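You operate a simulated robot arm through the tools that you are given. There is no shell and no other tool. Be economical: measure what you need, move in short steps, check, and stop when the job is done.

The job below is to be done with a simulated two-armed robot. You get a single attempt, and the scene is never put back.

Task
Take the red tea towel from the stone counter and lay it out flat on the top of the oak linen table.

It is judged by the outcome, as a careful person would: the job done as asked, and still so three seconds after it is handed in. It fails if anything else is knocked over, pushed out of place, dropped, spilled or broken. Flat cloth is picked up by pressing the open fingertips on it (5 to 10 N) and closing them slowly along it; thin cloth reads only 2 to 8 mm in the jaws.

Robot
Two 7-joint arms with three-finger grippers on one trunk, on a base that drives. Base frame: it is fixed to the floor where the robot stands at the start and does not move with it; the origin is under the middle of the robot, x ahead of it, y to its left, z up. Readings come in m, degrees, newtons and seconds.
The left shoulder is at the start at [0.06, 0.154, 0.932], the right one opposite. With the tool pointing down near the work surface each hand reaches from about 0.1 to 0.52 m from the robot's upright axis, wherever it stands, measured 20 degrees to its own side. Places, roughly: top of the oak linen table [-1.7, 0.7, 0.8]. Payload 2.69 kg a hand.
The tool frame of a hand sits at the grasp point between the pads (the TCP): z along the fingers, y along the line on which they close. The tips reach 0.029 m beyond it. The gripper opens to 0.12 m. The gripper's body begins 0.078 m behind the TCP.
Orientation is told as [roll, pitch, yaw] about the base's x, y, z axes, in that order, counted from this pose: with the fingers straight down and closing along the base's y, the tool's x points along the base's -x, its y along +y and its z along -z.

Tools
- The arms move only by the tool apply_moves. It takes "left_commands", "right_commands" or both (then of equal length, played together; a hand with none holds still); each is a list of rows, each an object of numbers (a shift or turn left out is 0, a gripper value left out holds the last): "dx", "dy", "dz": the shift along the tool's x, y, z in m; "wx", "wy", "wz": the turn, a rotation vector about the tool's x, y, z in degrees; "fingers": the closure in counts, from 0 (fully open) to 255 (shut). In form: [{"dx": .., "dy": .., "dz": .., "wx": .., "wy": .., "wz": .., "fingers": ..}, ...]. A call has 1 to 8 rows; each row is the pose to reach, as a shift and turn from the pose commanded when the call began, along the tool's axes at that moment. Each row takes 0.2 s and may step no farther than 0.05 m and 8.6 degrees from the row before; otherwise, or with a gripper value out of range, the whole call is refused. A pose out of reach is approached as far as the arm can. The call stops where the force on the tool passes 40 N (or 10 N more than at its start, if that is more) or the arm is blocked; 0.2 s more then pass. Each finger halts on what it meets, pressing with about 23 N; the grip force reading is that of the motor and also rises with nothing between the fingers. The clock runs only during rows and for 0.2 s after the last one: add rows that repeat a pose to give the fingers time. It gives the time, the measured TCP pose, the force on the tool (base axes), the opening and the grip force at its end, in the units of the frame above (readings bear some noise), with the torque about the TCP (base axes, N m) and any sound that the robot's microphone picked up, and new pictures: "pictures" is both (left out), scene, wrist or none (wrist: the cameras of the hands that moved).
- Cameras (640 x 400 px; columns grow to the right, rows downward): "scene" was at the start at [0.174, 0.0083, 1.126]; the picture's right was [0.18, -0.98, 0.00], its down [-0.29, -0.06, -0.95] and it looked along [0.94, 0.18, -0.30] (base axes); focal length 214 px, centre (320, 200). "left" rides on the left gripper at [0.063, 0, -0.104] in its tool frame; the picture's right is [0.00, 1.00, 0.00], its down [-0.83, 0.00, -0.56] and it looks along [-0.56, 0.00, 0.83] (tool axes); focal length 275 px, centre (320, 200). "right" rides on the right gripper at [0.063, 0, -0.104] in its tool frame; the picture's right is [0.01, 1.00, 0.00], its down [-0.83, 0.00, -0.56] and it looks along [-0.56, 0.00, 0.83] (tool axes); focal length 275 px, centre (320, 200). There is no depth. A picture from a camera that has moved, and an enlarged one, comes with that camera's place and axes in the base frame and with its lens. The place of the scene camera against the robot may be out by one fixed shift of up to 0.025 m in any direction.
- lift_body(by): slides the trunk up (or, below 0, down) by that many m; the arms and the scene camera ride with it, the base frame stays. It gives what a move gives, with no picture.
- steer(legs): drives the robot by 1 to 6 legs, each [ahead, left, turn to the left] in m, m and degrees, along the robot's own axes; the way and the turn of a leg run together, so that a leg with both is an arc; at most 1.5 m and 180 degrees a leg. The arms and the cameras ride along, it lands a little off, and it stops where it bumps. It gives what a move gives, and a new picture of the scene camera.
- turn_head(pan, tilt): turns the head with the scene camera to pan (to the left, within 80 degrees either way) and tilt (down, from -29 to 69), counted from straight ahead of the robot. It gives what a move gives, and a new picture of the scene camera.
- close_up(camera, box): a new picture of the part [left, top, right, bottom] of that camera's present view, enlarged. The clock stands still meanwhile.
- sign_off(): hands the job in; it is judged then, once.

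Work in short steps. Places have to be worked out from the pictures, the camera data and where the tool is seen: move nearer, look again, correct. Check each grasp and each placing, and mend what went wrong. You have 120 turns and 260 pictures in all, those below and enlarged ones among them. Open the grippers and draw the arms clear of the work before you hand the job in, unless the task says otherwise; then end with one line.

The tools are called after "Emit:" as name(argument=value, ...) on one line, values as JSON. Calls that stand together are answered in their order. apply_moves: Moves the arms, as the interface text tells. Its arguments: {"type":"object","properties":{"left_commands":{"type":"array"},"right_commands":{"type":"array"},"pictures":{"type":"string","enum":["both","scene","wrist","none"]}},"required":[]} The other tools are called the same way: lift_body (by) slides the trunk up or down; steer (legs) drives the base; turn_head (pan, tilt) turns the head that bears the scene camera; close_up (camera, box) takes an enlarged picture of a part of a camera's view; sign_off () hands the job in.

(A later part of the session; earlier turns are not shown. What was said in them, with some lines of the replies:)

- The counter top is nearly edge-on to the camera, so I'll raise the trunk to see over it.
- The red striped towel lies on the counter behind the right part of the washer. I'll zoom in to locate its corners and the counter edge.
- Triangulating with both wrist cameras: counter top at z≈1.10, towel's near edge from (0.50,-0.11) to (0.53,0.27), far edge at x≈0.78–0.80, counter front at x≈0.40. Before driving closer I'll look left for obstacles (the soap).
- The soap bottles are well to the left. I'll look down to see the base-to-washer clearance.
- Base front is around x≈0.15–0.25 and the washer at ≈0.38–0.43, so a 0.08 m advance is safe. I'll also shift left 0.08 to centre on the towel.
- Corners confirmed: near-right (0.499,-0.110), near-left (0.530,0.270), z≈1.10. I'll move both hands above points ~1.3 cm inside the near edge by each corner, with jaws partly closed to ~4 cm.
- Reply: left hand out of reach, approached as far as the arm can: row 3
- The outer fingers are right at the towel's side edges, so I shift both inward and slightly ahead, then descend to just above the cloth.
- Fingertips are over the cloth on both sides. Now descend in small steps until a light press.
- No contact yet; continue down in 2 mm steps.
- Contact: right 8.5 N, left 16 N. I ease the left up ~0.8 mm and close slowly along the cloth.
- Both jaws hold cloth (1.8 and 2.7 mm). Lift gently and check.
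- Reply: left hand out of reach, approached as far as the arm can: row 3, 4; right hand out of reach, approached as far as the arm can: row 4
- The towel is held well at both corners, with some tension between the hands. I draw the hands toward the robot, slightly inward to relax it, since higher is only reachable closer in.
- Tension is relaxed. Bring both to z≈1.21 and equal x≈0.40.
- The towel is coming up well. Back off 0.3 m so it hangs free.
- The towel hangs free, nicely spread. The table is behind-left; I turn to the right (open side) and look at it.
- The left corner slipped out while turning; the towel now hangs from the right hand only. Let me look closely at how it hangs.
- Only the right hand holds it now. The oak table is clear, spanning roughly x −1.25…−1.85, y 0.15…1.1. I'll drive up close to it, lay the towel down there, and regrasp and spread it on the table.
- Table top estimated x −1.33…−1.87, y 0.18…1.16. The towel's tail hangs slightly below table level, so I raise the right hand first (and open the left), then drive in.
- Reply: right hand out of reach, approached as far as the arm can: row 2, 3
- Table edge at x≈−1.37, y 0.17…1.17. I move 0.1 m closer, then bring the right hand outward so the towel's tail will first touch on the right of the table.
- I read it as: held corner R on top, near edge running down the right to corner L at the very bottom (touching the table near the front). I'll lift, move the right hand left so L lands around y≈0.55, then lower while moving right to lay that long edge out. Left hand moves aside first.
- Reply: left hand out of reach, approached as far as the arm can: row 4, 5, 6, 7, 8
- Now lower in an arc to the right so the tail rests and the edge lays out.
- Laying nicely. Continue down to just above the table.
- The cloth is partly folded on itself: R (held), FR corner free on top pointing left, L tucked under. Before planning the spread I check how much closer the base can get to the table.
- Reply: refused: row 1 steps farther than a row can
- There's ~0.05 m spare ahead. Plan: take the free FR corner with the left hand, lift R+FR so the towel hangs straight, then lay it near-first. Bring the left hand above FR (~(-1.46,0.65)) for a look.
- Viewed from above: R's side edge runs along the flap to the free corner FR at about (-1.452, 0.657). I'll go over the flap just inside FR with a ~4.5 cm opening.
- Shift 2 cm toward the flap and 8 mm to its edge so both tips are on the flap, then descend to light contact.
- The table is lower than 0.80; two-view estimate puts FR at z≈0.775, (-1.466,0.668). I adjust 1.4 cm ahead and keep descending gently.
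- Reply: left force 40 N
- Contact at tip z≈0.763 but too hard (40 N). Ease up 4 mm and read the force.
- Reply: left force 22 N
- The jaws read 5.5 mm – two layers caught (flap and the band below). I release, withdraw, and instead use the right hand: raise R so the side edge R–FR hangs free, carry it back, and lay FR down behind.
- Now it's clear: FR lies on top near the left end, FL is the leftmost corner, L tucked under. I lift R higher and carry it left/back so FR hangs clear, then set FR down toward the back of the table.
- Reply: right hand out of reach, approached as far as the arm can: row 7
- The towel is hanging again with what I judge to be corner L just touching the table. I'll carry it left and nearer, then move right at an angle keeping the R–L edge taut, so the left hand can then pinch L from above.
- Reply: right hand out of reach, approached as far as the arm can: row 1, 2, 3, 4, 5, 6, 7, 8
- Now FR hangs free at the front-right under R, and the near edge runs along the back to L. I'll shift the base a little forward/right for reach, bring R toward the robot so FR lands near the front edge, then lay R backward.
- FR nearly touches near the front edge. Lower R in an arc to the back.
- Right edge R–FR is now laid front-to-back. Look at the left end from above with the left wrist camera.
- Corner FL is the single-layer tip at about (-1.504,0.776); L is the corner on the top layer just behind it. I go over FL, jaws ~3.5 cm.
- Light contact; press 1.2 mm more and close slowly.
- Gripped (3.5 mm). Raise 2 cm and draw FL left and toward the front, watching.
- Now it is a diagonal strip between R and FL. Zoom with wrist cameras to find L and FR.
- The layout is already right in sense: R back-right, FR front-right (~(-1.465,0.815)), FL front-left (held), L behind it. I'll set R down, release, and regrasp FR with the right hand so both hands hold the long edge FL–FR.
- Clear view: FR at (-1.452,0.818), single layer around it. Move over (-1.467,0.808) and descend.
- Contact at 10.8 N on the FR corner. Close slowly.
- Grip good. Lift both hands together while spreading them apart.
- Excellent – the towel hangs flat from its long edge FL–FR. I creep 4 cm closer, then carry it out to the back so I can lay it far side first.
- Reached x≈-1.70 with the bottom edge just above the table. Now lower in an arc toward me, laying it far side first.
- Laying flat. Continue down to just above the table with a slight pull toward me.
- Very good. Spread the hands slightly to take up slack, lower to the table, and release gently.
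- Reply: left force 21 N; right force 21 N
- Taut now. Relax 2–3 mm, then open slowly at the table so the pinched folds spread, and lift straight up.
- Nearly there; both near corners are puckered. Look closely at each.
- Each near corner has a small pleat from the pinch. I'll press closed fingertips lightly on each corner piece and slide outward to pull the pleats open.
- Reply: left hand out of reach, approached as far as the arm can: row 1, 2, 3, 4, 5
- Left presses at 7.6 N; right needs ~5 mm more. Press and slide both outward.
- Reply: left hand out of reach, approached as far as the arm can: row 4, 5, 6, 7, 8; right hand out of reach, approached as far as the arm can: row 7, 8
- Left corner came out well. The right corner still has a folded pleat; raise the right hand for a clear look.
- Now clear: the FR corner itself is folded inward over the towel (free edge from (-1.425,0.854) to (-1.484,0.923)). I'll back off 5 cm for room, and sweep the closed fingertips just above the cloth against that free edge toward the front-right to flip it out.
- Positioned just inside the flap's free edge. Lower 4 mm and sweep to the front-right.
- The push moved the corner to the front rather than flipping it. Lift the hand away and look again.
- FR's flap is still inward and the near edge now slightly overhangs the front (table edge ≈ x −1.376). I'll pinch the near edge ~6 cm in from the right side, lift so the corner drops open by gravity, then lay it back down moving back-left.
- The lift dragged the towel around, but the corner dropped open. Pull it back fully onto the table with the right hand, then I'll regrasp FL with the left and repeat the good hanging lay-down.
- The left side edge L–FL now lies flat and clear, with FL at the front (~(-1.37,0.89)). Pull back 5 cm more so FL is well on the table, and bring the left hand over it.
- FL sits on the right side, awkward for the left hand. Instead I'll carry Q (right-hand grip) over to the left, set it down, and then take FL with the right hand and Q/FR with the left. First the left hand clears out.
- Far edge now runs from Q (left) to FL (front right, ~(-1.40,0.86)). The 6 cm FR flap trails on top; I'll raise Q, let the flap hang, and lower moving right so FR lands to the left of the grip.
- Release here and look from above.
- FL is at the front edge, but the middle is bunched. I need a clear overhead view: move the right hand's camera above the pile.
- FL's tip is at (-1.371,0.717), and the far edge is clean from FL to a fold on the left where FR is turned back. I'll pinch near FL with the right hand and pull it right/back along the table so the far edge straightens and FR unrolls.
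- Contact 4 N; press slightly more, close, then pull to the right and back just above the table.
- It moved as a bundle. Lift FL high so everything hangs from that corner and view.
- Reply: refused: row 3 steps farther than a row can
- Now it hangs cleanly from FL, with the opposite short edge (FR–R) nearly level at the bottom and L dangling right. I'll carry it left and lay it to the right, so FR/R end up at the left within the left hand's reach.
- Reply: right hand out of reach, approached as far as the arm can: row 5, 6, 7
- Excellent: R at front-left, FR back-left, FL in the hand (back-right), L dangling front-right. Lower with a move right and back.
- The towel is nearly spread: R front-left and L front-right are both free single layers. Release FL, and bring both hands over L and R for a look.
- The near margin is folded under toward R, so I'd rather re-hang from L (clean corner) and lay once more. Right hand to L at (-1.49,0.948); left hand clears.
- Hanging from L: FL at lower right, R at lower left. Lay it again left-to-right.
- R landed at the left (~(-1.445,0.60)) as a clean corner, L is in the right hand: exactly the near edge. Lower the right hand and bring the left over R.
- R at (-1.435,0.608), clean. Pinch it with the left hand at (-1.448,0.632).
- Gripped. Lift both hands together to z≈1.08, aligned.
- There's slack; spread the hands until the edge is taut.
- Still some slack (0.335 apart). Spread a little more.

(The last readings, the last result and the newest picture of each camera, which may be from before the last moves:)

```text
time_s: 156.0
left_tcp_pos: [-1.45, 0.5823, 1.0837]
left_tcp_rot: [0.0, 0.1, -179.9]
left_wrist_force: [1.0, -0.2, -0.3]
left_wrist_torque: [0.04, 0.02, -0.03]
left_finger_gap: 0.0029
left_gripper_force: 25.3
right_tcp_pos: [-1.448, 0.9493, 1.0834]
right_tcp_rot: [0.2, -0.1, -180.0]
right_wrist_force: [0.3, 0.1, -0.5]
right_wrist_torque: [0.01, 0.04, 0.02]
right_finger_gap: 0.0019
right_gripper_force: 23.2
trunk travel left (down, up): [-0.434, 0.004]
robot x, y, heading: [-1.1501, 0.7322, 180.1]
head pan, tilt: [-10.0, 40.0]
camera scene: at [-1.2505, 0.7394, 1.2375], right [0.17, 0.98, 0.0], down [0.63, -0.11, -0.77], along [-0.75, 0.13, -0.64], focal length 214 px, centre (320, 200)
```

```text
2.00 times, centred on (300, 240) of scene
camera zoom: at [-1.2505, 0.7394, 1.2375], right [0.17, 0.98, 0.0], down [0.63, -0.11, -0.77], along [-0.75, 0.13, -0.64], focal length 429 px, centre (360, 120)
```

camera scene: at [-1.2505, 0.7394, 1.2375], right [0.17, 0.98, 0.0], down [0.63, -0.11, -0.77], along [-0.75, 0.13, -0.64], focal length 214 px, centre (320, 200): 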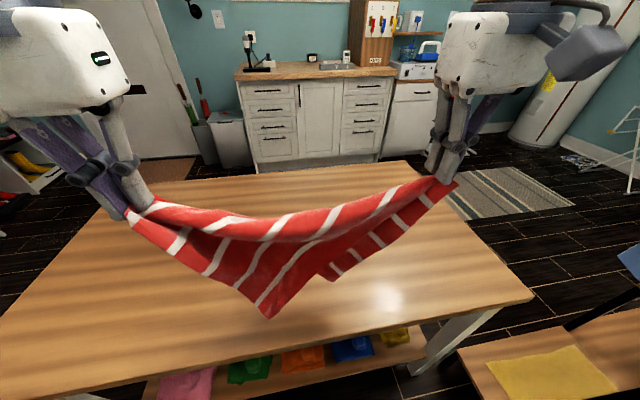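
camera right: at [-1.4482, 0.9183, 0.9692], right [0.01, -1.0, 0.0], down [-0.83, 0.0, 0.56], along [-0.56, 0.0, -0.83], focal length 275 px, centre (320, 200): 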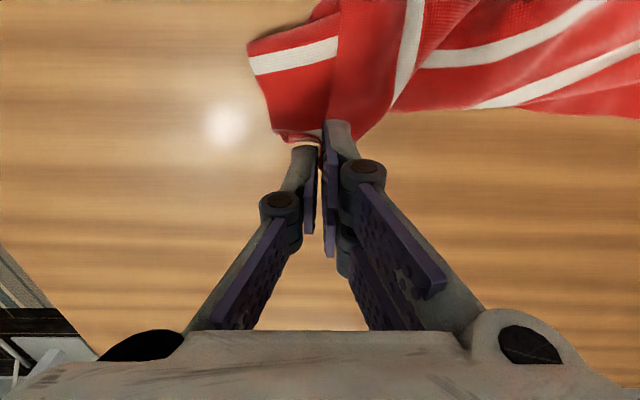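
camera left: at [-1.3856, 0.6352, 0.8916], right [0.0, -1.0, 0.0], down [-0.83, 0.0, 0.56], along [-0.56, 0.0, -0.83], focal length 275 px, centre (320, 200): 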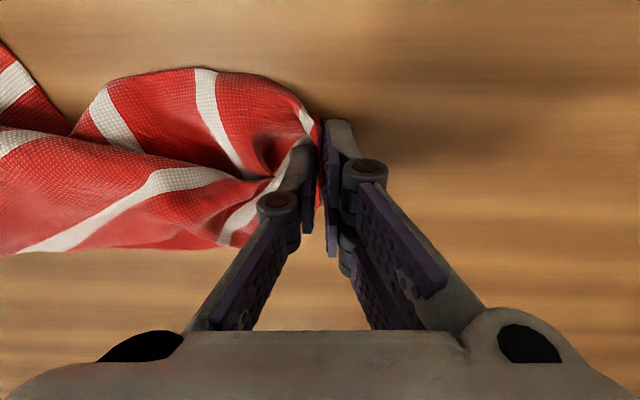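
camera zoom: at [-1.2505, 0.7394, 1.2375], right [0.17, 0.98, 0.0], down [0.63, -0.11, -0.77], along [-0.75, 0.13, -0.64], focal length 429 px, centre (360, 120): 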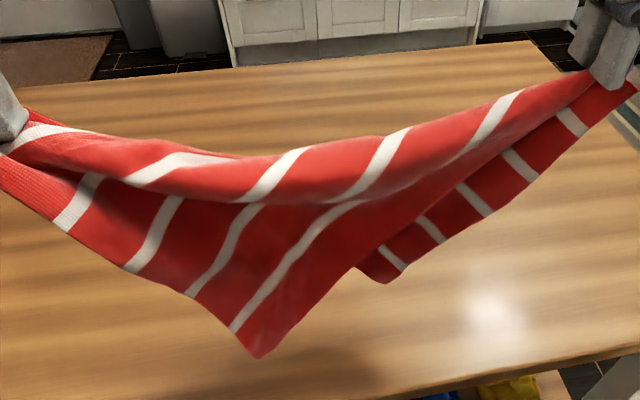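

The five stripes along both hanging edges show I'm holding diagonal corners: right = L, left = FR; R is the front-left hanging point. I'll lay this diagonal toward the back so R's triangle lies free in front, then swap the left hand from FR to R.

Emit:
apply_moves(left_commands=[{"dz": 0.04}, {"dz": 0.075, "dx": -0.01}, {"dz": 0.105, "dx": -0.04}, {"dz": 0.14, "dx": -0.07}, {"dz": 0.175, "dx": -0.095}, {"dz": 0.21, "dx": -0.115}, {"dz": 0.245, "dx": -0.13}, {"dz": 0.275, "dx": -0.14}], right_commands=[{"dz": 0.04}, {"dz": 0.075, "dx": -0.01}, {"dz": 0.105, "dx": -0.04}, {"dz": 0.14, "dx": -0.07}, {"dz": 0.175, "dx": -0.095}, {"dz": 0.21, "dx": -0.115}, {"dz": 0.245, "dx": -0.13}, {"dz": 0.275, "dx": -0.14}], pictures="scene")

Emit:
close_up(camera="scene", box=[140, 160, 460, 340])

```text
time_s: 157.8
left_tcp_pos: [-1.5885, 0.5793, 0.8086]
left_tcp_rot: [0.1, 0.0, 180.0]
left_wrist_force: [-0.5, -0.2, 0.6]
left_wrist_torque: [0.03, 0.02, -0.01]
left_finger_gap: 0.0028
left_gripper_force: 25.3
right_tcp_pos: [-1.5915, 0.9448, 0.808]
right_tcp_rot: [0.1, -0.2, -179.9]
right_wrist_force: [0.3, 0.0, -0.2]
right_wrist_torque: [0.01, -0.04, 0.02]
right_finger_gap: 0.0017
right_gripper_force: 22.8
trunk travel left (down, up): [-0.434, 0.004]
robot x, y, heading: [-1.1475, 0.732, 179.9]
head pan, tilt: [-10.0, 40.0]
camera scene: at [-1.2512, 0.7393, 1.2373], right [0.17, 0.98, 0.0], down [0.63, -0.11, -0.77], along [-0.75, 0.13, -0.64], focal length 214 px, centre (320, 200)
```

scene: 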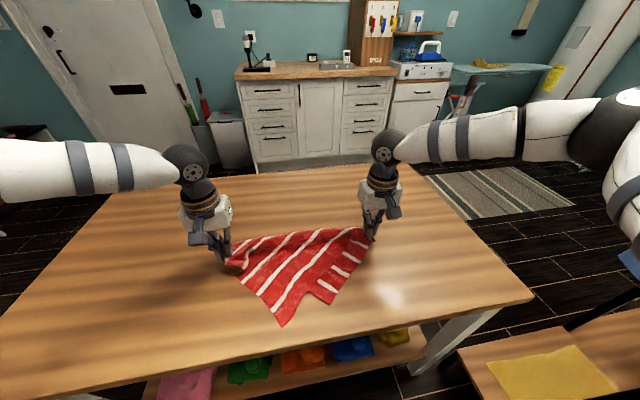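

```text
2.00 times, centred on (300, 250) of scene
camera zoom: at [-1.2512, 0.7393, 1.2373], right [0.17, 0.98, 0.0], down [0.63, -0.11, -0.77], along [-0.75, 0.13, -0.64], focal length 429 px, centre (360, 100)
```

zoom: 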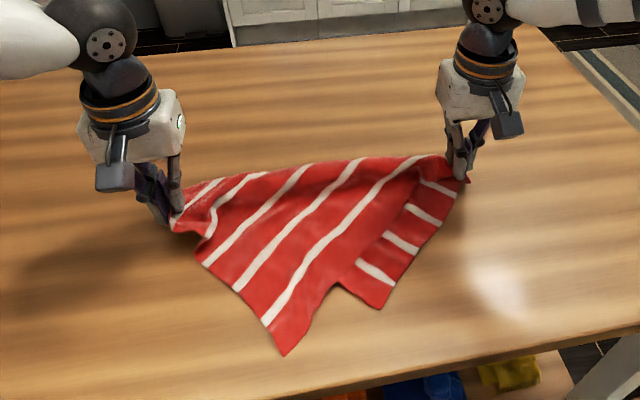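

Perfect diagonal fold: R free at the front (~(-1.415,0.70)), FL free beneath at right. Release FR and move the left hand over R.

Emit:
apply_moves(left_commands=[{"dz": 0.017}, {"dz": 0.017, "fingers": 225}, {"dz": 0.012, "fingers": 190}, {"dz": -0.03, "fingers": 190}, {"dz": -0.07}, {"dz": -0.1, "dx": 0.02}, {"dz": -0.12, "dx": 0.06}], pictures="none")

Emit:
apply_moves(left_commands=[{"dx": 0.03, "dy": -0.03}, {"dx": 0.06, "dy": -0.06}, {"dx": 0.08, "dy": -0.09}, {"dx": 0.085, "dy": -0.12}, {"dx": 0.085, "dy": -0.122, "dz": 0.03}], pictures="both")

```text
time_s: 159.4
left_tcp_pos: [-1.5285, 0.5798, 0.9304]
left_tcp_rot: [0.1, -0.1, 180.0]
left_wrist_force: [0.0, 0.3, 0.1]
left_wrist_torque: [-0.01, 0.04, 0.0]
left_finger_gap: 0.0307
left_gripper_force: 0.1
right_tcp_pos: [-1.5897, 0.9455, 0.8093]
right_tcp_rot: [0.1, -0.4, -180.0]
right_wrist_force: [-0.1, 0.3, -0.6]
right_wrist_torque: [0.02, -0.01, -0.02]
right_finger_gap: 0.0015
right_gripper_force: 23.2
trunk travel left (down, up): [-0.434, 0.004]
robot x, y, heading: [-1.1484, 0.7344, 179.8]
head pan, tilt: [-10.0, 40.0]
```

```text
time_s: 160.6
left_tcp_pos: [-1.4494, 0.7044, 0.9001]
left_tcp_rot: [-0.1, 0.0, -180.0]
left_wrist_force: [-0.2, -0.5, 0.9]
left_wrist_torque: [-0.04, -0.04, 0.02]
left_finger_gap: 0.0305
left_gripper_force: 0.1
right_tcp_pos: [-1.5899, 0.944, 0.8074]
right_tcp_rot: [0.1, -0.2, -180.0]
right_wrist_force: [0.3, 0.1, 0.1]
right_wrist_torque: [0.02, -0.05, -0.05]
right_finger_gap: 0.0016
right_gripper_force: 23.1
trunk travel left (down, up): [-0.434, 0.004]
robot x, y, heading: [-1.1509, 0.7343, 179.8]
head pan, tilt: [-10.0, 40.0]
camera scene: at [-1.2509, 0.7391, 1.2374], right [0.17, 0.98, 0.0], down [0.63, -0.11, -0.77], along [-0.75, 0.13, -0.64], focal length 214 px, centre (320, 200)
camera left: at [-1.386, 0.7019, 1.0033], right [0.0, -1.0, 0.0], down [-0.83, 0.0, 0.56], along [-0.56, 0.0, -0.83], focal length 275 px, centre (320, 200)
```

scene: 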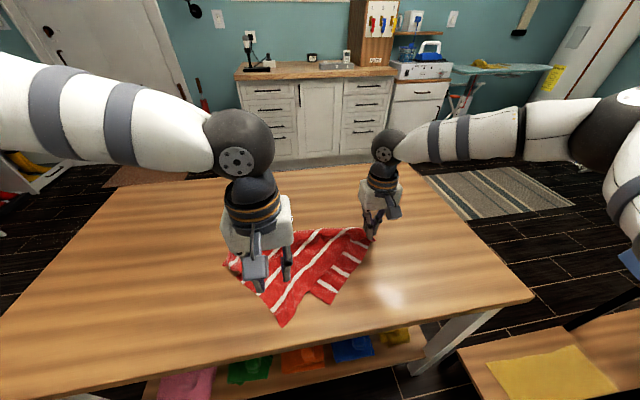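
left: 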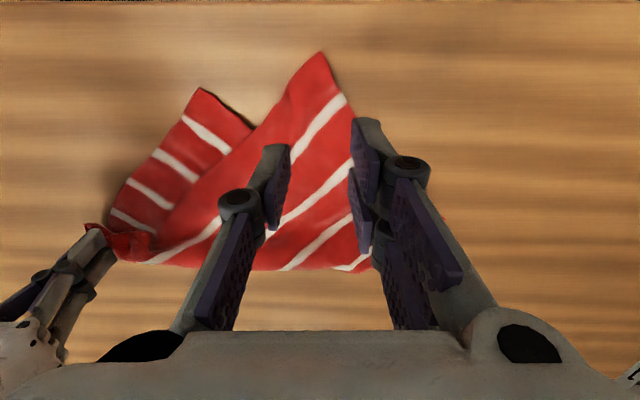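

R at (-1.41,0.702). Descend on it with 3 cm jaws.

Emit:
apply_moves(left_commands=[{"dx": 0.014, "dy": -0.002, "dz": 0.03}, {"dx": 0.014, "dy": -0.002, "dz": 0.07}, {"dx": 0.014, "dy": -0.002, "dz": 0.095}, {"dx": 0.014, "dy": -0.002, "dz": 0.106}, {"dx": 0.014, "dy": -0.002, "dz": 0.11}], pictures="wrist")

```text
time_s: 161.8
left_tcp_pos: [-1.4312, 0.7047, 0.7901]
left_tcp_rot: [0.0, -0.1, 180.0]
left_wrist_force: [3.0, -1.6, 13.1]
left_wrist_torque: [0.02, 0.01, 0.01]
left_finger_gap: 0.0307
left_gripper_force: 0.1
right_tcp_pos: [-1.5908, 0.9446, 0.8109]
right_tcp_rot: [0.1, -0.4, -180.0]
right_wrist_force: [-0.6, 0.7, 0.4]
right_wrist_torque: [-0.01, 0.01, 0.0]
right_finger_gap: 0.0016
right_gripper_force: 22.6
trunk travel left (down, up): [-0.434, 0.004]
robot x, y, heading: [-1.1486, 0.7337, 179.9]
head pan, tilt: [-10.0, 40.0]
camera left: at [-1.368, 0.7032, 0.8933], right [0.0, -1.0, 0.0], down [-0.83, 0.0, 0.56], along [-0.56, 0.0, -0.83], focal length 275 px, centre (320, 200)
```

left: 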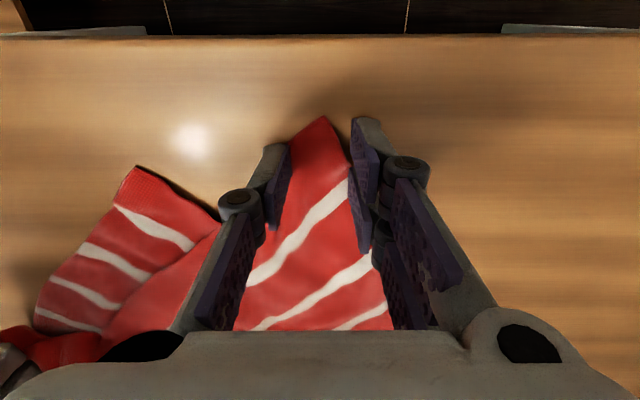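

R's tip is centered between the fingers. Close slowly.

Emit:
apply_moves(left_commands=[{"dx": -0.006, "dz": -0.0005, "fingers": 190}, {"dx": -0.006, "dz": -0.0005, "fingers": 200}, {"dx": -0.006, "dz": -0.0005, "fingers": 210}, {"dx": -0.006, "dz": -0.0005, "fingers": 222}, {"dx": -0.006, "dz": -0.0005, "fingers": 234}, {"dx": -0.006, "dz": -0.0005, "fingers": 246}, {"dx": -0.006, "dz": -0.0005, "fingers": 255}, {"dx": -0.006, "dz": -0.0005, "fingers": 255}], pictures="wrist")

```text
time_s: 163.6
left_tcp_pos: [-1.4375, 0.7071, 0.7879]
left_tcp_rot: [-0.1, 0.0, -180.0]
left_wrist_force: [0.9, -0.3, 2.0]
left_wrist_torque: [-0.02, 0.02, 0.0]
left_finger_gap: 0.0027
left_gripper_force: 23.6
right_tcp_pos: [-1.591, 0.9445, 0.8086]
right_tcp_rot: [0.1, -0.2, -180.0]
right_wrist_force: [0.7, -0.4, 0.6]
right_wrist_torque: [0.0, 0.0, 0.02]
right_finger_gap: 0.0019
right_gripper_force: 22.4
trunk travel left (down, up): [-0.434, 0.004]
robot x, y, heading: [-1.1502, 0.7316, 179.9]
head pan, tilt: [-10.0, 40.0]
camera left: at [-1.3741, 0.7037, 0.8919], right [0.0, -1.0, 0.0], down [-0.83, 0.0, 0.56], along [-0.56, 0.0, -0.83], focal length 275 px, centre (320, 200)
```

left: 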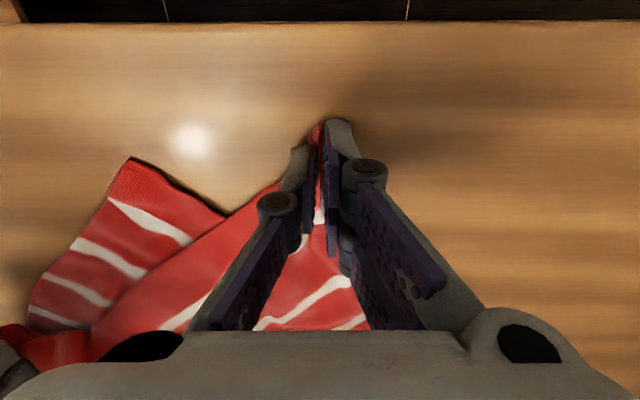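

Now L (right) and R (left) are both gripped. Lift both and align them along the near edge.

Emit:
apply_moves(left_commands=[{"dz": -0.04}, {"dz": -0.08}, {"dz": -0.12, "dy": 0.01}, {"dz": -0.16, "dy": 0.03, "dx": -0.005}, {"dz": -0.2, "dy": 0.055, "dx": -0.01}, {"dz": -0.235, "dy": 0.08, "dx": -0.015}, {"dz": -0.27, "dy": 0.1, "dx": -0.02}, {"dz": -0.297, "dy": 0.115, "dx": -0.022}], right_commands=[{"dz": -0.03, "dx": 0.01}, {"dz": -0.07, "dx": 0.03}, {"dz": -0.11, "dx": 0.05}, {"dz": -0.145, "dx": 0.07, "dy": 0.01}, {"dz": -0.18, "dx": 0.09, "dy": 0.02}, {"dz": -0.215, "dx": 0.11, "dy": 0.03}, {"dz": -0.25, "dx": 0.125, "dy": 0.035}, {"dz": -0.276, "dx": 0.13, "dy": 0.035}], pictures="scene")

```text
time_s: 165.4
left_tcp_pos: [-1.459, 0.5928, 1.0883]
left_tcp_rot: [0.0, 0.0, 180.0]
left_wrist_force: [0.0, 1.3, 0.1]
left_wrist_torque: [0.03, -0.01, -0.02]
left_finger_gap: 0.0029
left_gripper_force: 22.7
right_tcp_pos: [-1.4581, 0.9135, 1.0854]
right_tcp_rot: [0.1, -0.2, -180.0]
right_wrist_force: [0.9, -0.1, -0.5]
right_wrist_torque: [0.0, 0.02, -0.02]
right_finger_gap: 0.0016
right_gripper_force: 23.5
trunk travel left (down, up): [-0.434, 0.004]
robot x, y, heading: [-1.1505, 0.7352, 180.0]
head pan, tilt: [-10.0, 40.0]
camera scene: at [-1.2501, 0.7392, 1.2376], right [0.17, 0.98, 0.0], down [0.63, -0.11, -0.77], along [-0.75, 0.13, -0.64], focal length 214 px, centre (320, 200)
```

scene: 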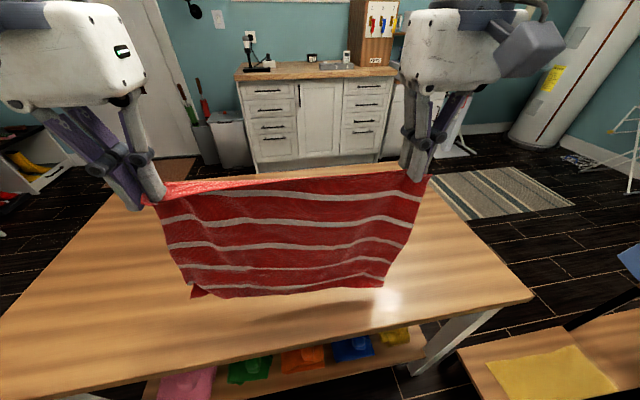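

Perfect: hanging flat from the near edge. Drive 6 cm closer, carry back and lay far-side first as before.

Emit:
steer(legs=[[0.06, 0, 0]])

Emit:
apply_moves(left_commands=[{"dx": -0.03}, {"dx": -0.06}, {"dx": -0.09}, {"dx": -0.12}, {"dx": -0.145}, {"dx": -0.165}, {"dx": -0.18}, {"dx": -0.19}], right_commands=[{"dx": -0.03}, {"dx": -0.06}, {"dx": -0.09}, {"dx": -0.12}, {"dx": -0.145}, {"dx": -0.165}, {"dx": -0.18}, {"dx": -0.19}], pictures="scene")

```text
time_s: 166.3
left_tcp_pos: [-1.5187, 0.5944, 1.0876]
left_tcp_rot: [0.0, 0.1, -180.0]
left_wrist_force: [-0.5, 1.0, -0.3]
left_wrist_torque: [0.01, -0.03, -0.01]
left_finger_gap: 0.0028
left_gripper_force: 23.1
right_tcp_pos: [-1.5177, 0.915, 1.0837]
right_tcp_rot: [0.1, -0.2, -180.0]
right_wrist_force: [-1.1, -1.4, -1.7]
right_wrist_torque: [-0.01, -0.04, 0.0]
right_finger_gap: 0.0019
right_gripper_force: 23.3
trunk travel left (down, up): [-0.434, 0.004]
robot x, y, heading: [-1.2097, 0.7331, 180.1]
head pan, tilt: [-10.0, 40.0]
camera scene: at [-1.3102, 0.7394, 1.2374], right [0.17, 0.98, 0.0], down [0.63, -0.11, -0.77], along [-0.75, 0.13, -0.64], focal length 214 px, centre (320, 200)
```

scene: 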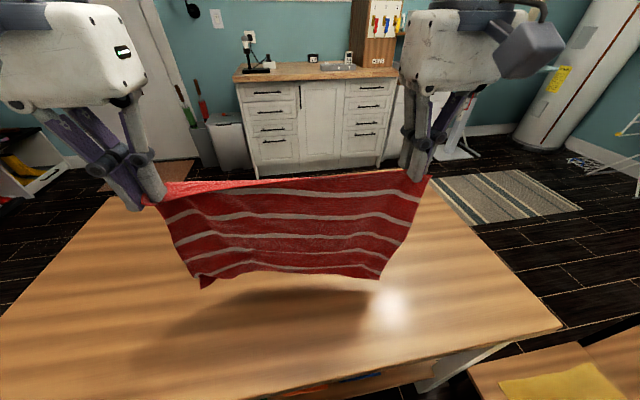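

```text
time_s: 168.1
left_tcp_pos: [-1.7066, 0.5931, 1.0851]
left_tcp_rot: [0.1, 0.0, 179.9]
left_wrist_force: [-0.1, 0.4, 0.1]
left_wrist_torque: [0.01, -0.04, -0.01]
left_finger_gap: 0.0024
left_gripper_force: 22.6
right_tcp_pos: [-1.7089, 0.9147, 1.0848]
right_tcp_rot: [0.0, -0.1, -179.9]
right_wrist_force: [-0.8, -0.8, 0.1]
right_wrist_torque: [0.0, -0.03, -0.02]
right_finger_gap: 0.0018
right_gripper_force: 23.7
trunk travel left (down, up): [-0.434, 0.004]
robot x, y, heading: [-1.2048, 0.7319, 179.7]
head pan, tilt: [-10.0, 40.0]
camera scene: at [-1.3095, 0.7395, 1.2374], right [0.17, 0.98, 0.0], down [0.63, -0.11, -0.77], along [-0.75, 0.13, -0.64], focal length 214 px, centre (320, 200)
```

scene: 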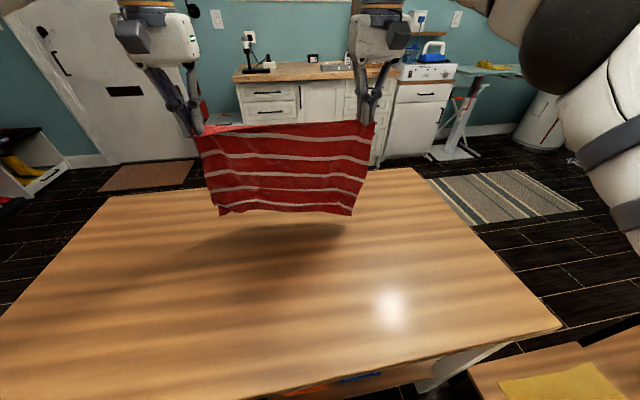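

Now lay it down in the same arc.

Emit:
apply_moves(left_commands=[{"dz": 0.03}, {"dz": 0.055, "dx": 0.02}, {"dz": 0.07, "dx": 0.065}, {"dz": 0.085, "dx": 0.105}, {"dz": 0.11, "dx": 0.145}, {"dz": 0.14, "dx": 0.18}, {"dz": 0.175, "dx": 0.207}, {"dz": 0.21, "dx": 0.228}], right_commands=[{"dz": 0.03}, {"dz": 0.055, "dx": 0.02}, {"dz": 0.07, "dx": 0.065}, {"dz": 0.085, "dx": 0.105}, {"dz": 0.11, "dx": 0.145}, {"dz": 0.14, "dx": 0.18}, {"dz": 0.175, "dx": 0.207}, {"dz": 0.21, "dx": 0.228}], pictures="none")

Emit:
apply_moves(left_commands=[{"dz": 0.02, "dx": 0.012, "dy": 0.002}, {"dz": 0.04, "dx": 0.022, "dy": 0.005}, {"dz": 0.06, "dx": 0.03, "dy": 0.008}, {"dz": 0.076, "dx": 0.036, "dy": 0.008}], right_commands=[{"dz": 0.02, "dx": 0.012, "dy": -0.002}, {"dz": 0.04, "dx": 0.022, "dy": -0.005}, {"dz": 0.06, "dx": 0.03, "dy": -0.006}, {"dz": 0.076, "dx": 0.036, "dy": -0.006}], pictures="none")

Emit:
turn_head(pan=0, tilt=55)

Emit:
close_up(camera="scene", box=[200, 150, 440, 300])

```text
time_s: 169.9
left_tcp_pos: [-1.4765, 0.5928, 0.8791]
left_tcp_rot: [0.1, 0.0, -180.0]
left_wrist_force: [0.8, 1.2, -0.2]
left_wrist_torque: [0.04, 0.0, -0.04]
left_finger_gap: 0.0027
left_gripper_force: 22.9
right_tcp_pos: [-1.4776, 0.9145, 0.8728]
right_tcp_rot: [0.1, -0.3, 179.9]
right_wrist_force: [0.2, -0.7, 0.2]
right_wrist_torque: [-0.02, 0.06, -0.01]
right_finger_gap: 0.0018
right_gripper_force: 23.4
trunk travel left (down, up): [-0.434, 0.004]
robot x, y, heading: [-1.2086, 0.7368, 180.0]
head pan, tilt: [-10.0, 40.0]
```

```text
time_s: 170.9
left_tcp_pos: [-1.4452, 0.5846, 0.8017]
left_tcp_rot: [-0.1, 0.0, 179.9]
left_wrist_force: [0.2, 6.2, -1.1]
left_wrist_torque: [0.12, -0.06, -0.08]
left_finger_gap: 0.0026
left_gripper_force: 23.2
right_tcp_pos: [-1.445, 0.92, 0.7977]
right_tcp_rot: [0.2, -0.3, -180.0]
right_wrist_force: [-0.1, -5.3, -0.5]
right_wrist_torque: [-0.12, 0.0, -0.04]
right_finger_gap: 0.0017
right_gripper_force: 23.4
trunk travel left (down, up): [-0.434, 0.004]
robot x, y, heading: [-1.2096, 0.7345, 179.8]
head pan, tilt: [-10.0, 40.0]
```

```text
time_s: 171.7
left_tcp_pos: [-1.445, 0.5859, 0.8012]
left_tcp_rot: [0.0, 0.0, -180.0]
left_wrist_force: [0.1, 6.4, 0.9]
left_wrist_torque: [0.13, -0.01, -0.08]
left_finger_gap: 0.0028
left_gripper_force: 23.4
right_tcp_pos: [-1.4444, 0.9186, 0.798]
right_tcp_rot: [0.2, -0.2, -180.0]
right_wrist_force: [0.0, -5.4, -0.3]
right_wrist_torque: [-0.13, 0.0, 0.04]
right_finger_gap: 0.0017
right_gripper_force: 23.2
trunk travel left (down, up): [-0.434, 0.004]
robot x, y, heading: [-1.2073, 0.7313, 180.0]
head pan, tilt: [0.0, 55.0]
camera scene: at [-1.2976, 0.7247, 1.2168], right [0.0, 1.0, 0.0], down [0.82, 0.0, -0.57], along [-0.57, 0.0, -0.82], focal length 214 px, centre (320, 200)
```

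scene: 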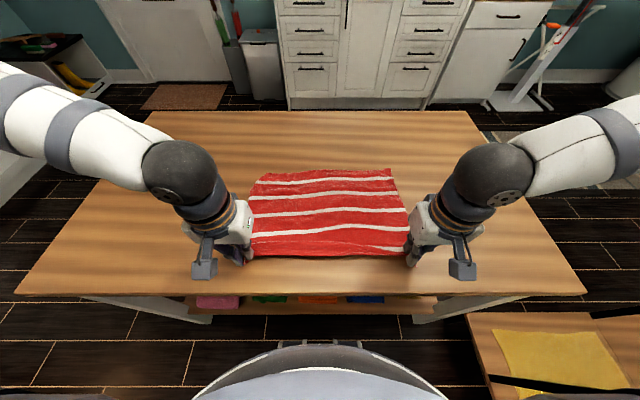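

```text
2.67 times, centred on (320, 225) of scene
camera zoom: at [-1.2976, 0.7247, 1.2168], right [0.0, 1.0, 0.0], down [0.82, 0.0, -0.57], along [-0.57, 0.0, -0.82], focal length 572 px, centre (320, 133)
```

zoom: 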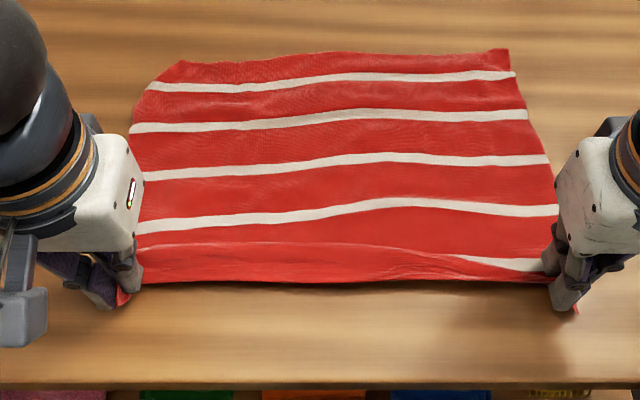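

Laid nicely, ~7 cm from the front edge; the near strip has a little slack. Pull 2 cm toward me, lower to the table and release with a small opening.

Emit:
apply_moves(left_commands=[{"dx": 0.008, "dy": -0.001}, {"dx": 0.016, "dy": -0.001}, {"dx": 0.022, "dy": -0.001, "dz": 0.005}, {"dx": 0.022, "dy": -0.001, "dz": 0.011}], right_commands=[{"dx": 0.008, "dy": 0.001}, {"dx": 0.016, "dy": 0.001}, {"dx": 0.022, "dy": 0.001, "dz": 0.004}, {"dx": 0.022, "dy": 0.001, "dz": 0.008}], pictures="none")

Emit:
close_up(camera="scene", box=[200, 150, 440, 300])

```text
time_s: 172.7
left_tcp_pos: [-1.4212, 0.5875, 0.7905]
left_tcp_rot: [0.0, 0.0, 180.0]
left_wrist_force: [0.8, 2.6, 1.1]
left_wrist_torque: [0.07, -0.01, -0.08]
left_finger_gap: 0.0027
left_gripper_force: 23.0
right_tcp_pos: [-1.4292, 0.9162, 0.7884]
right_tcp_rot: [0.0, -0.2, -180.0]
right_wrist_force: [-0.2, -1.8, 6.7]
right_wrist_torque: [0.04, -0.03, -0.01]
right_finger_gap: 0.0016
right_gripper_force: 22.5
right hand out of reach, approached as far as the arm can: row 2, 3, 4
trunk travel left (down, up): [-0.434, 0.004]
robot x, y, heading: [-1.208, 0.7314, 179.9]
head pan, tilt: [0.0, 55.0]
```

```text
2.67 times, centred on (320, 225) of scene
camera zoom: at [-1.2972, 0.7246, 1.217], right [0.0, 1.0, 0.0], down [0.82, 0.0, -0.57], along [-0.57, 0.0, -0.82], focal length 572 px, centre (320, 133)
```

zoom: 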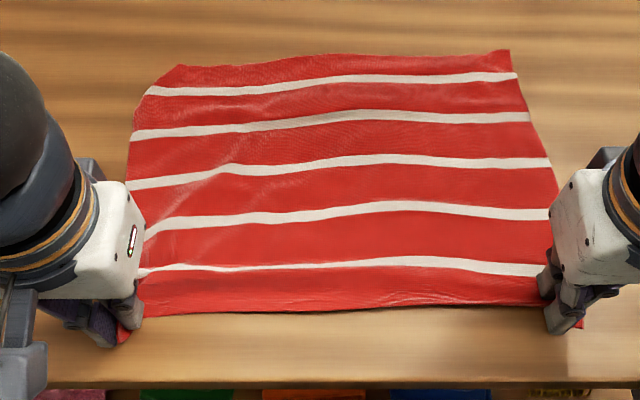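

All five stripes flat. Release: open slightly and lift straight up slowly.

Emit:
apply_moves(left_commands=[{"fingers": 245}, {"fingers": 232}, {"fingers": 222}, {"dz": -0.01, "fingers": 222}, {"dz": -0.025}, {"dz": -0.05}, {"dz": -0.09}, {"dz": -0.12, "dx": -0.01}], right_commands=[{"fingers": 245}, {"fingers": 232}, {"fingers": 222}, {"dz": -0.01, "fingers": 222}, {"dz": -0.025}, {"dz": -0.05}, {"dz": -0.09}, {"dz": -0.12, "dx": -0.01}], pictures="wrist")

Emit:
close_up(camera="scene", box=[200, 150, 440, 300])

```text
time_s: 174.5
left_tcp_pos: [-1.4321, 0.5875, 0.9105]
left_tcp_rot: [0.0, -0.1, 179.9]
left_wrist_force: [-0.2, 1.1, 0.4]
left_wrist_torque: [0.02, -0.01, 0.0]
left_finger_gap: 0.0149
left_gripper_force: 0.0
left hand out of reach, approached as far as the arm can: row 5, 6, 7
right_tcp_pos: [-1.4405, 0.9153, 0.9083]
right_tcp_rot: [0.1, -0.2, -179.9]
right_wrist_force: [-0.6, -0.2, 0.9]
right_wrist_torque: [0.03, 0.0, -0.05]
right_finger_gap: 0.0153
right_gripper_force: 0.1
right hand out of reach, approached as far as the arm can: row 5, 6, 7
trunk travel left (down, up): [-0.434, 0.004]
robot x, y, heading: [-1.2062, 0.7288, 179.7]
head pan, tilt: [0.0, 55.0]
camera right: at [-1.3773, 0.9151, 1.0129], right [0.01, -1.0, 0.0], down [-0.83, 0.0, 0.56], along [-0.56, 0.0, -0.83], focal length 275 px, centre (320, 200)
camera left: at [-1.3696, 0.5834, 1.0138], right [-0.01, -1.0, 0.0], down [-0.83, 0.0, 0.56], along [-0.56, 0.0, -0.83], focal length 275 px, centre (320, 200)
```

right: 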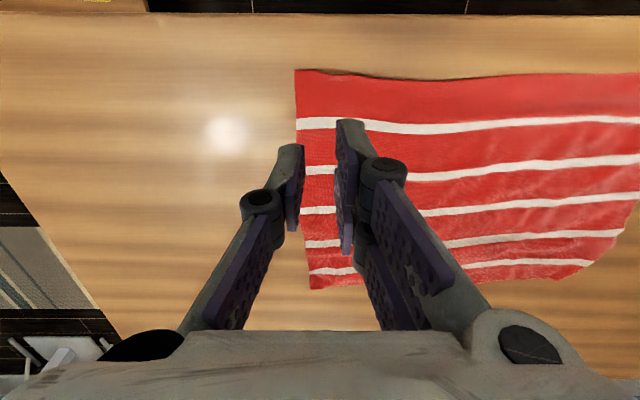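
left: 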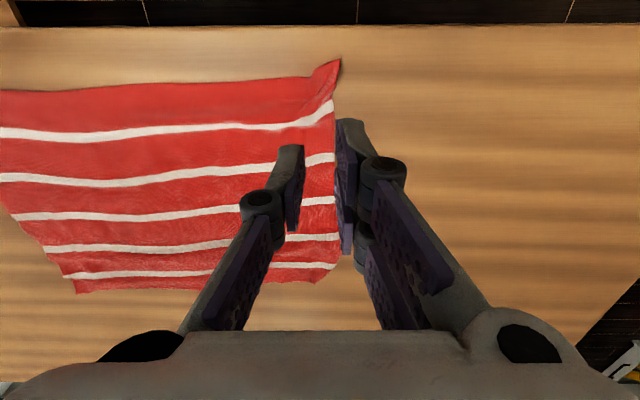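

```text
2.67 times, centred on (320, 225) of scene
camera zoom: at [-1.2976, 0.7245, 1.2168], right [0.0, 1.0, 0.0], down [0.82, 0.0, -0.57], along [-0.57, 0.0, -0.82], focal length 572 px, centre (320, 133)
```

zoom: 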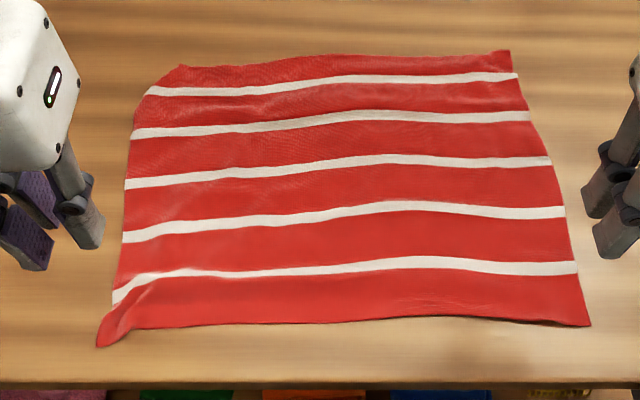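

Very good. Only the back-left corner looks clipped; inspect it and the near-left ridge.

Emit:
apply_moves(left_commands=[{"dx": -0.03, "dz": -0.01, "fingers": 255}, {"dx": -0.06, "dz": -0.01}, {"dx": -0.09, "dz": -0.01}, {"dx": -0.11, "dz": -0.01, "dy": 0.01}], pictures="wrist")

Emit:
close_up(camera="left", box=[200, 60, 400, 220])

Emit:
close_up(camera="scene", box=[230, 160, 310, 210])

```text
time_s: 175.5
left_tcp_pos: [-1.5416, 0.5768, 0.9219]
left_tcp_rot: [0.0, 0.1, 180.0]
left_wrist_force: [0.4, -0.2, 1.0]
left_wrist_torque: [0.01, -0.03, 0.0]
left_finger_gap: 0.0002
left_gripper_force: 22.9
right_tcp_pos: [-1.4405, 0.9149, 0.9077]
right_tcp_rot: [0.1, -0.3, -179.9]
right_wrist_force: [-1.0, -0.2, 0.2]
right_wrist_torque: [-0.02, -0.02, 0.01]
right_finger_gap: 0.0155
right_gripper_force: 0.1
trunk travel left (down, up): [-0.434, 0.004]
robot x, y, heading: [-1.2072, 0.7298, 179.9]
head pan, tilt: [0.0, 55.0]
camera left: at [-1.4787, 0.5754, 1.0253], right [-0.01, -1.0, 0.0], down [-0.83, 0.0, 0.56], along [-0.56, 0.0, -0.83], focal length 275 px, centre (320, 200)
```

left: 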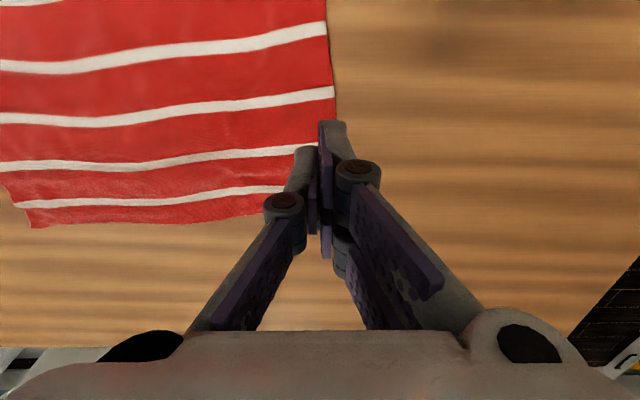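

```text
2.50 times, centred on (300, 140) of left
camera zoom: at [-1.4787, 0.5754, 1.0253], right [-0.01, -1.0, 0.0], down [-0.83, 0.0, 0.56], along [-0.56, 0.0, -0.83], focal length 688 px, centre (370, 350)
```

zoom: 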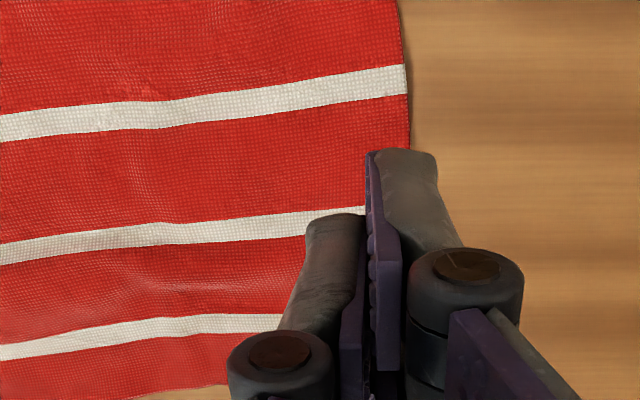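

```text
8.00 times, centred on (270, 185) of scene
camera zoom: at [-1.2977, 0.7244, 1.2168], right [0.0, 1.0, 0.0], down [0.82, 0.0, -0.57], along [-0.57, 0.0, -0.82], focal length 1716 px, centre (720, 320)
```

zoom: 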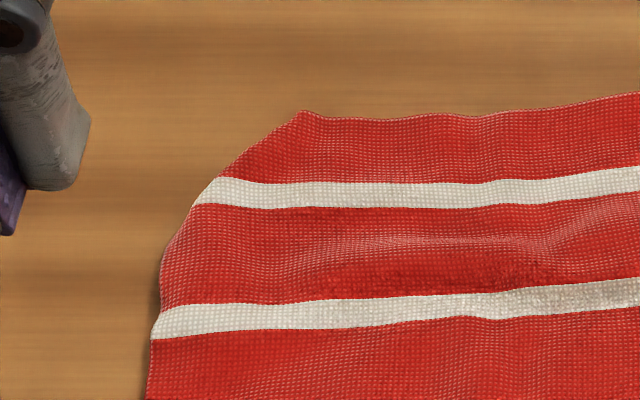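

Everything is flat on the table except a tiny tuck at one back corner, and disturbing it risks more than it gains. I raise both hands clear, open the grippers, and back away.

Emit:
apply_moves(left_commands=[{"dz": -0.04, "dy": 0.02, "fingers": 200}, {"dz": -0.08, "dy": 0.03, "dx": 0.02, "fingers": 120}, {"dz": -0.12, "dy": 0.03, "dx": 0.05, "fingers": 60}, {"dz": -0.14, "dy": 0.03, "dx": 0.08, "fingers": 0}], right_commands=[{"dz": -0.04, "fingers": 200}, {"dz": -0.08, "fingers": 120}, {"dz": -0.12, "fingers": 60}, {"dz": -0.15, "fingers": 0}], pictures="none")

Emit:
steer(legs=[[-0.3, 0, 0]])

Emit:
close_up(camera="scene", box=[200, 90, 460, 260])

```text
time_s: 176.5
left_tcp_pos: [-1.4583, 0.5488, 1.0622]
left_tcp_rot: [0.1, -0.1, -179.9]
left_wrist_force: [0.0, -0.2, 0.3]
left_wrist_torque: [-0.02, 0.02, -0.02]
left_finger_gap: 0.1201
left_gripper_force: 0.1
right_tcp_pos: [-1.4356, 0.9204, 1.061]
right_tcp_rot: [0.2, -0.2, -180.0]
right_wrist_force: [0.3, -0.2, 0.5]
right_wrist_torque: [0.01, 0.01, -0.01]
right_finger_gap: 0.1201
right_gripper_force: 0.0
trunk travel left (down, up): [-0.434, 0.004]
robot x, y, heading: [-1.2052, 0.7342, 180.2]
head pan, tilt: [0.0, 55.0]
```

```text
time_s: 178.6
left_tcp_pos: [-1.1578, 0.5494, 1.0615]
left_tcp_rot: [0.1, 0.0, -179.9]
left_wrist_force: [-0.2, 0.6, -0.6]
left_wrist_torque: [0.02, 0.02, 0.02]
left_finger_gap: 0.1201
left_gripper_force: 0.1
right_tcp_pos: [-1.1349, 0.9203, 1.059]
right_tcp_rot: [0.1, -0.2, -179.9]
right_wrist_force: [1.1, -0.2, 0.3]
right_wrist_torque: [0.03, 0.07, -0.02]
right_finger_gap: 0.1197
right_gripper_force: 0.0
trunk travel left (down, up): [-0.434, 0.004]
robot x, y, heading: [-0.9091, 0.7323, -180.1]
head pan, tilt: [0.0, 55.0]
camera scene: at [-0.9953, 0.7246, 1.2168], right [0.0, 1.0, 0.0], down [0.82, 0.0, -0.57], along [-0.57, 0.0, -0.82], focal length 214 px, centre (320, 200)
```

scene: 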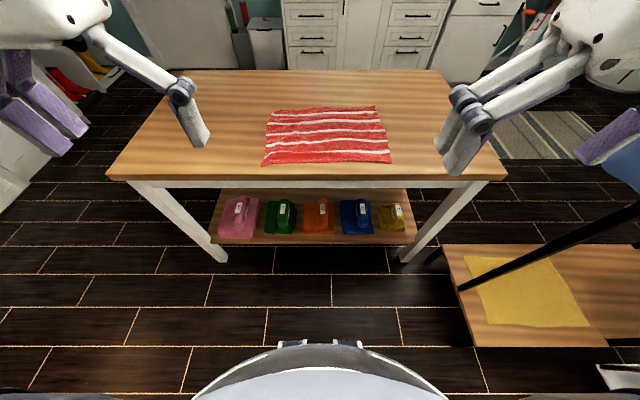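

```text
2.35 times, centred on (330, 175) of scene
camera zoom: at [-0.9953, 0.7246, 1.2168], right [0.0, 1.0, 0.0], down [0.82, 0.0, -0.57], along [-0.57, 0.0, -0.82], focal length 505 px, centre (296, 259)
```

zoom: 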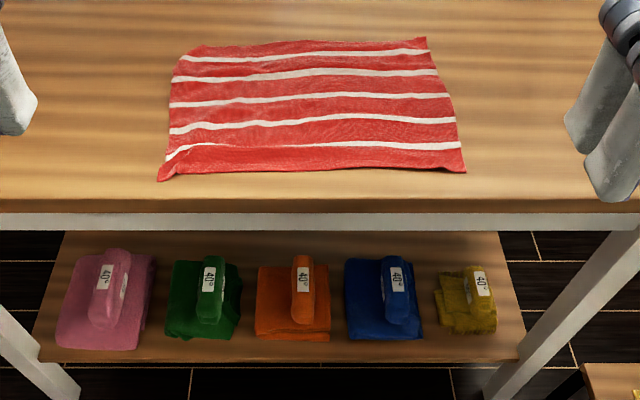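

The towel lies spread out on the table, nothing else has been disturbed, and the hands are open and clear. I'm handing the job in.

Emit:
sign_off()

```text
The job is handed in.
```

The red tea towel is laid out on the oak linen table, flat apart from a small tuck under its back-left corner that I left alone and a slight ridge at the front-left corner.
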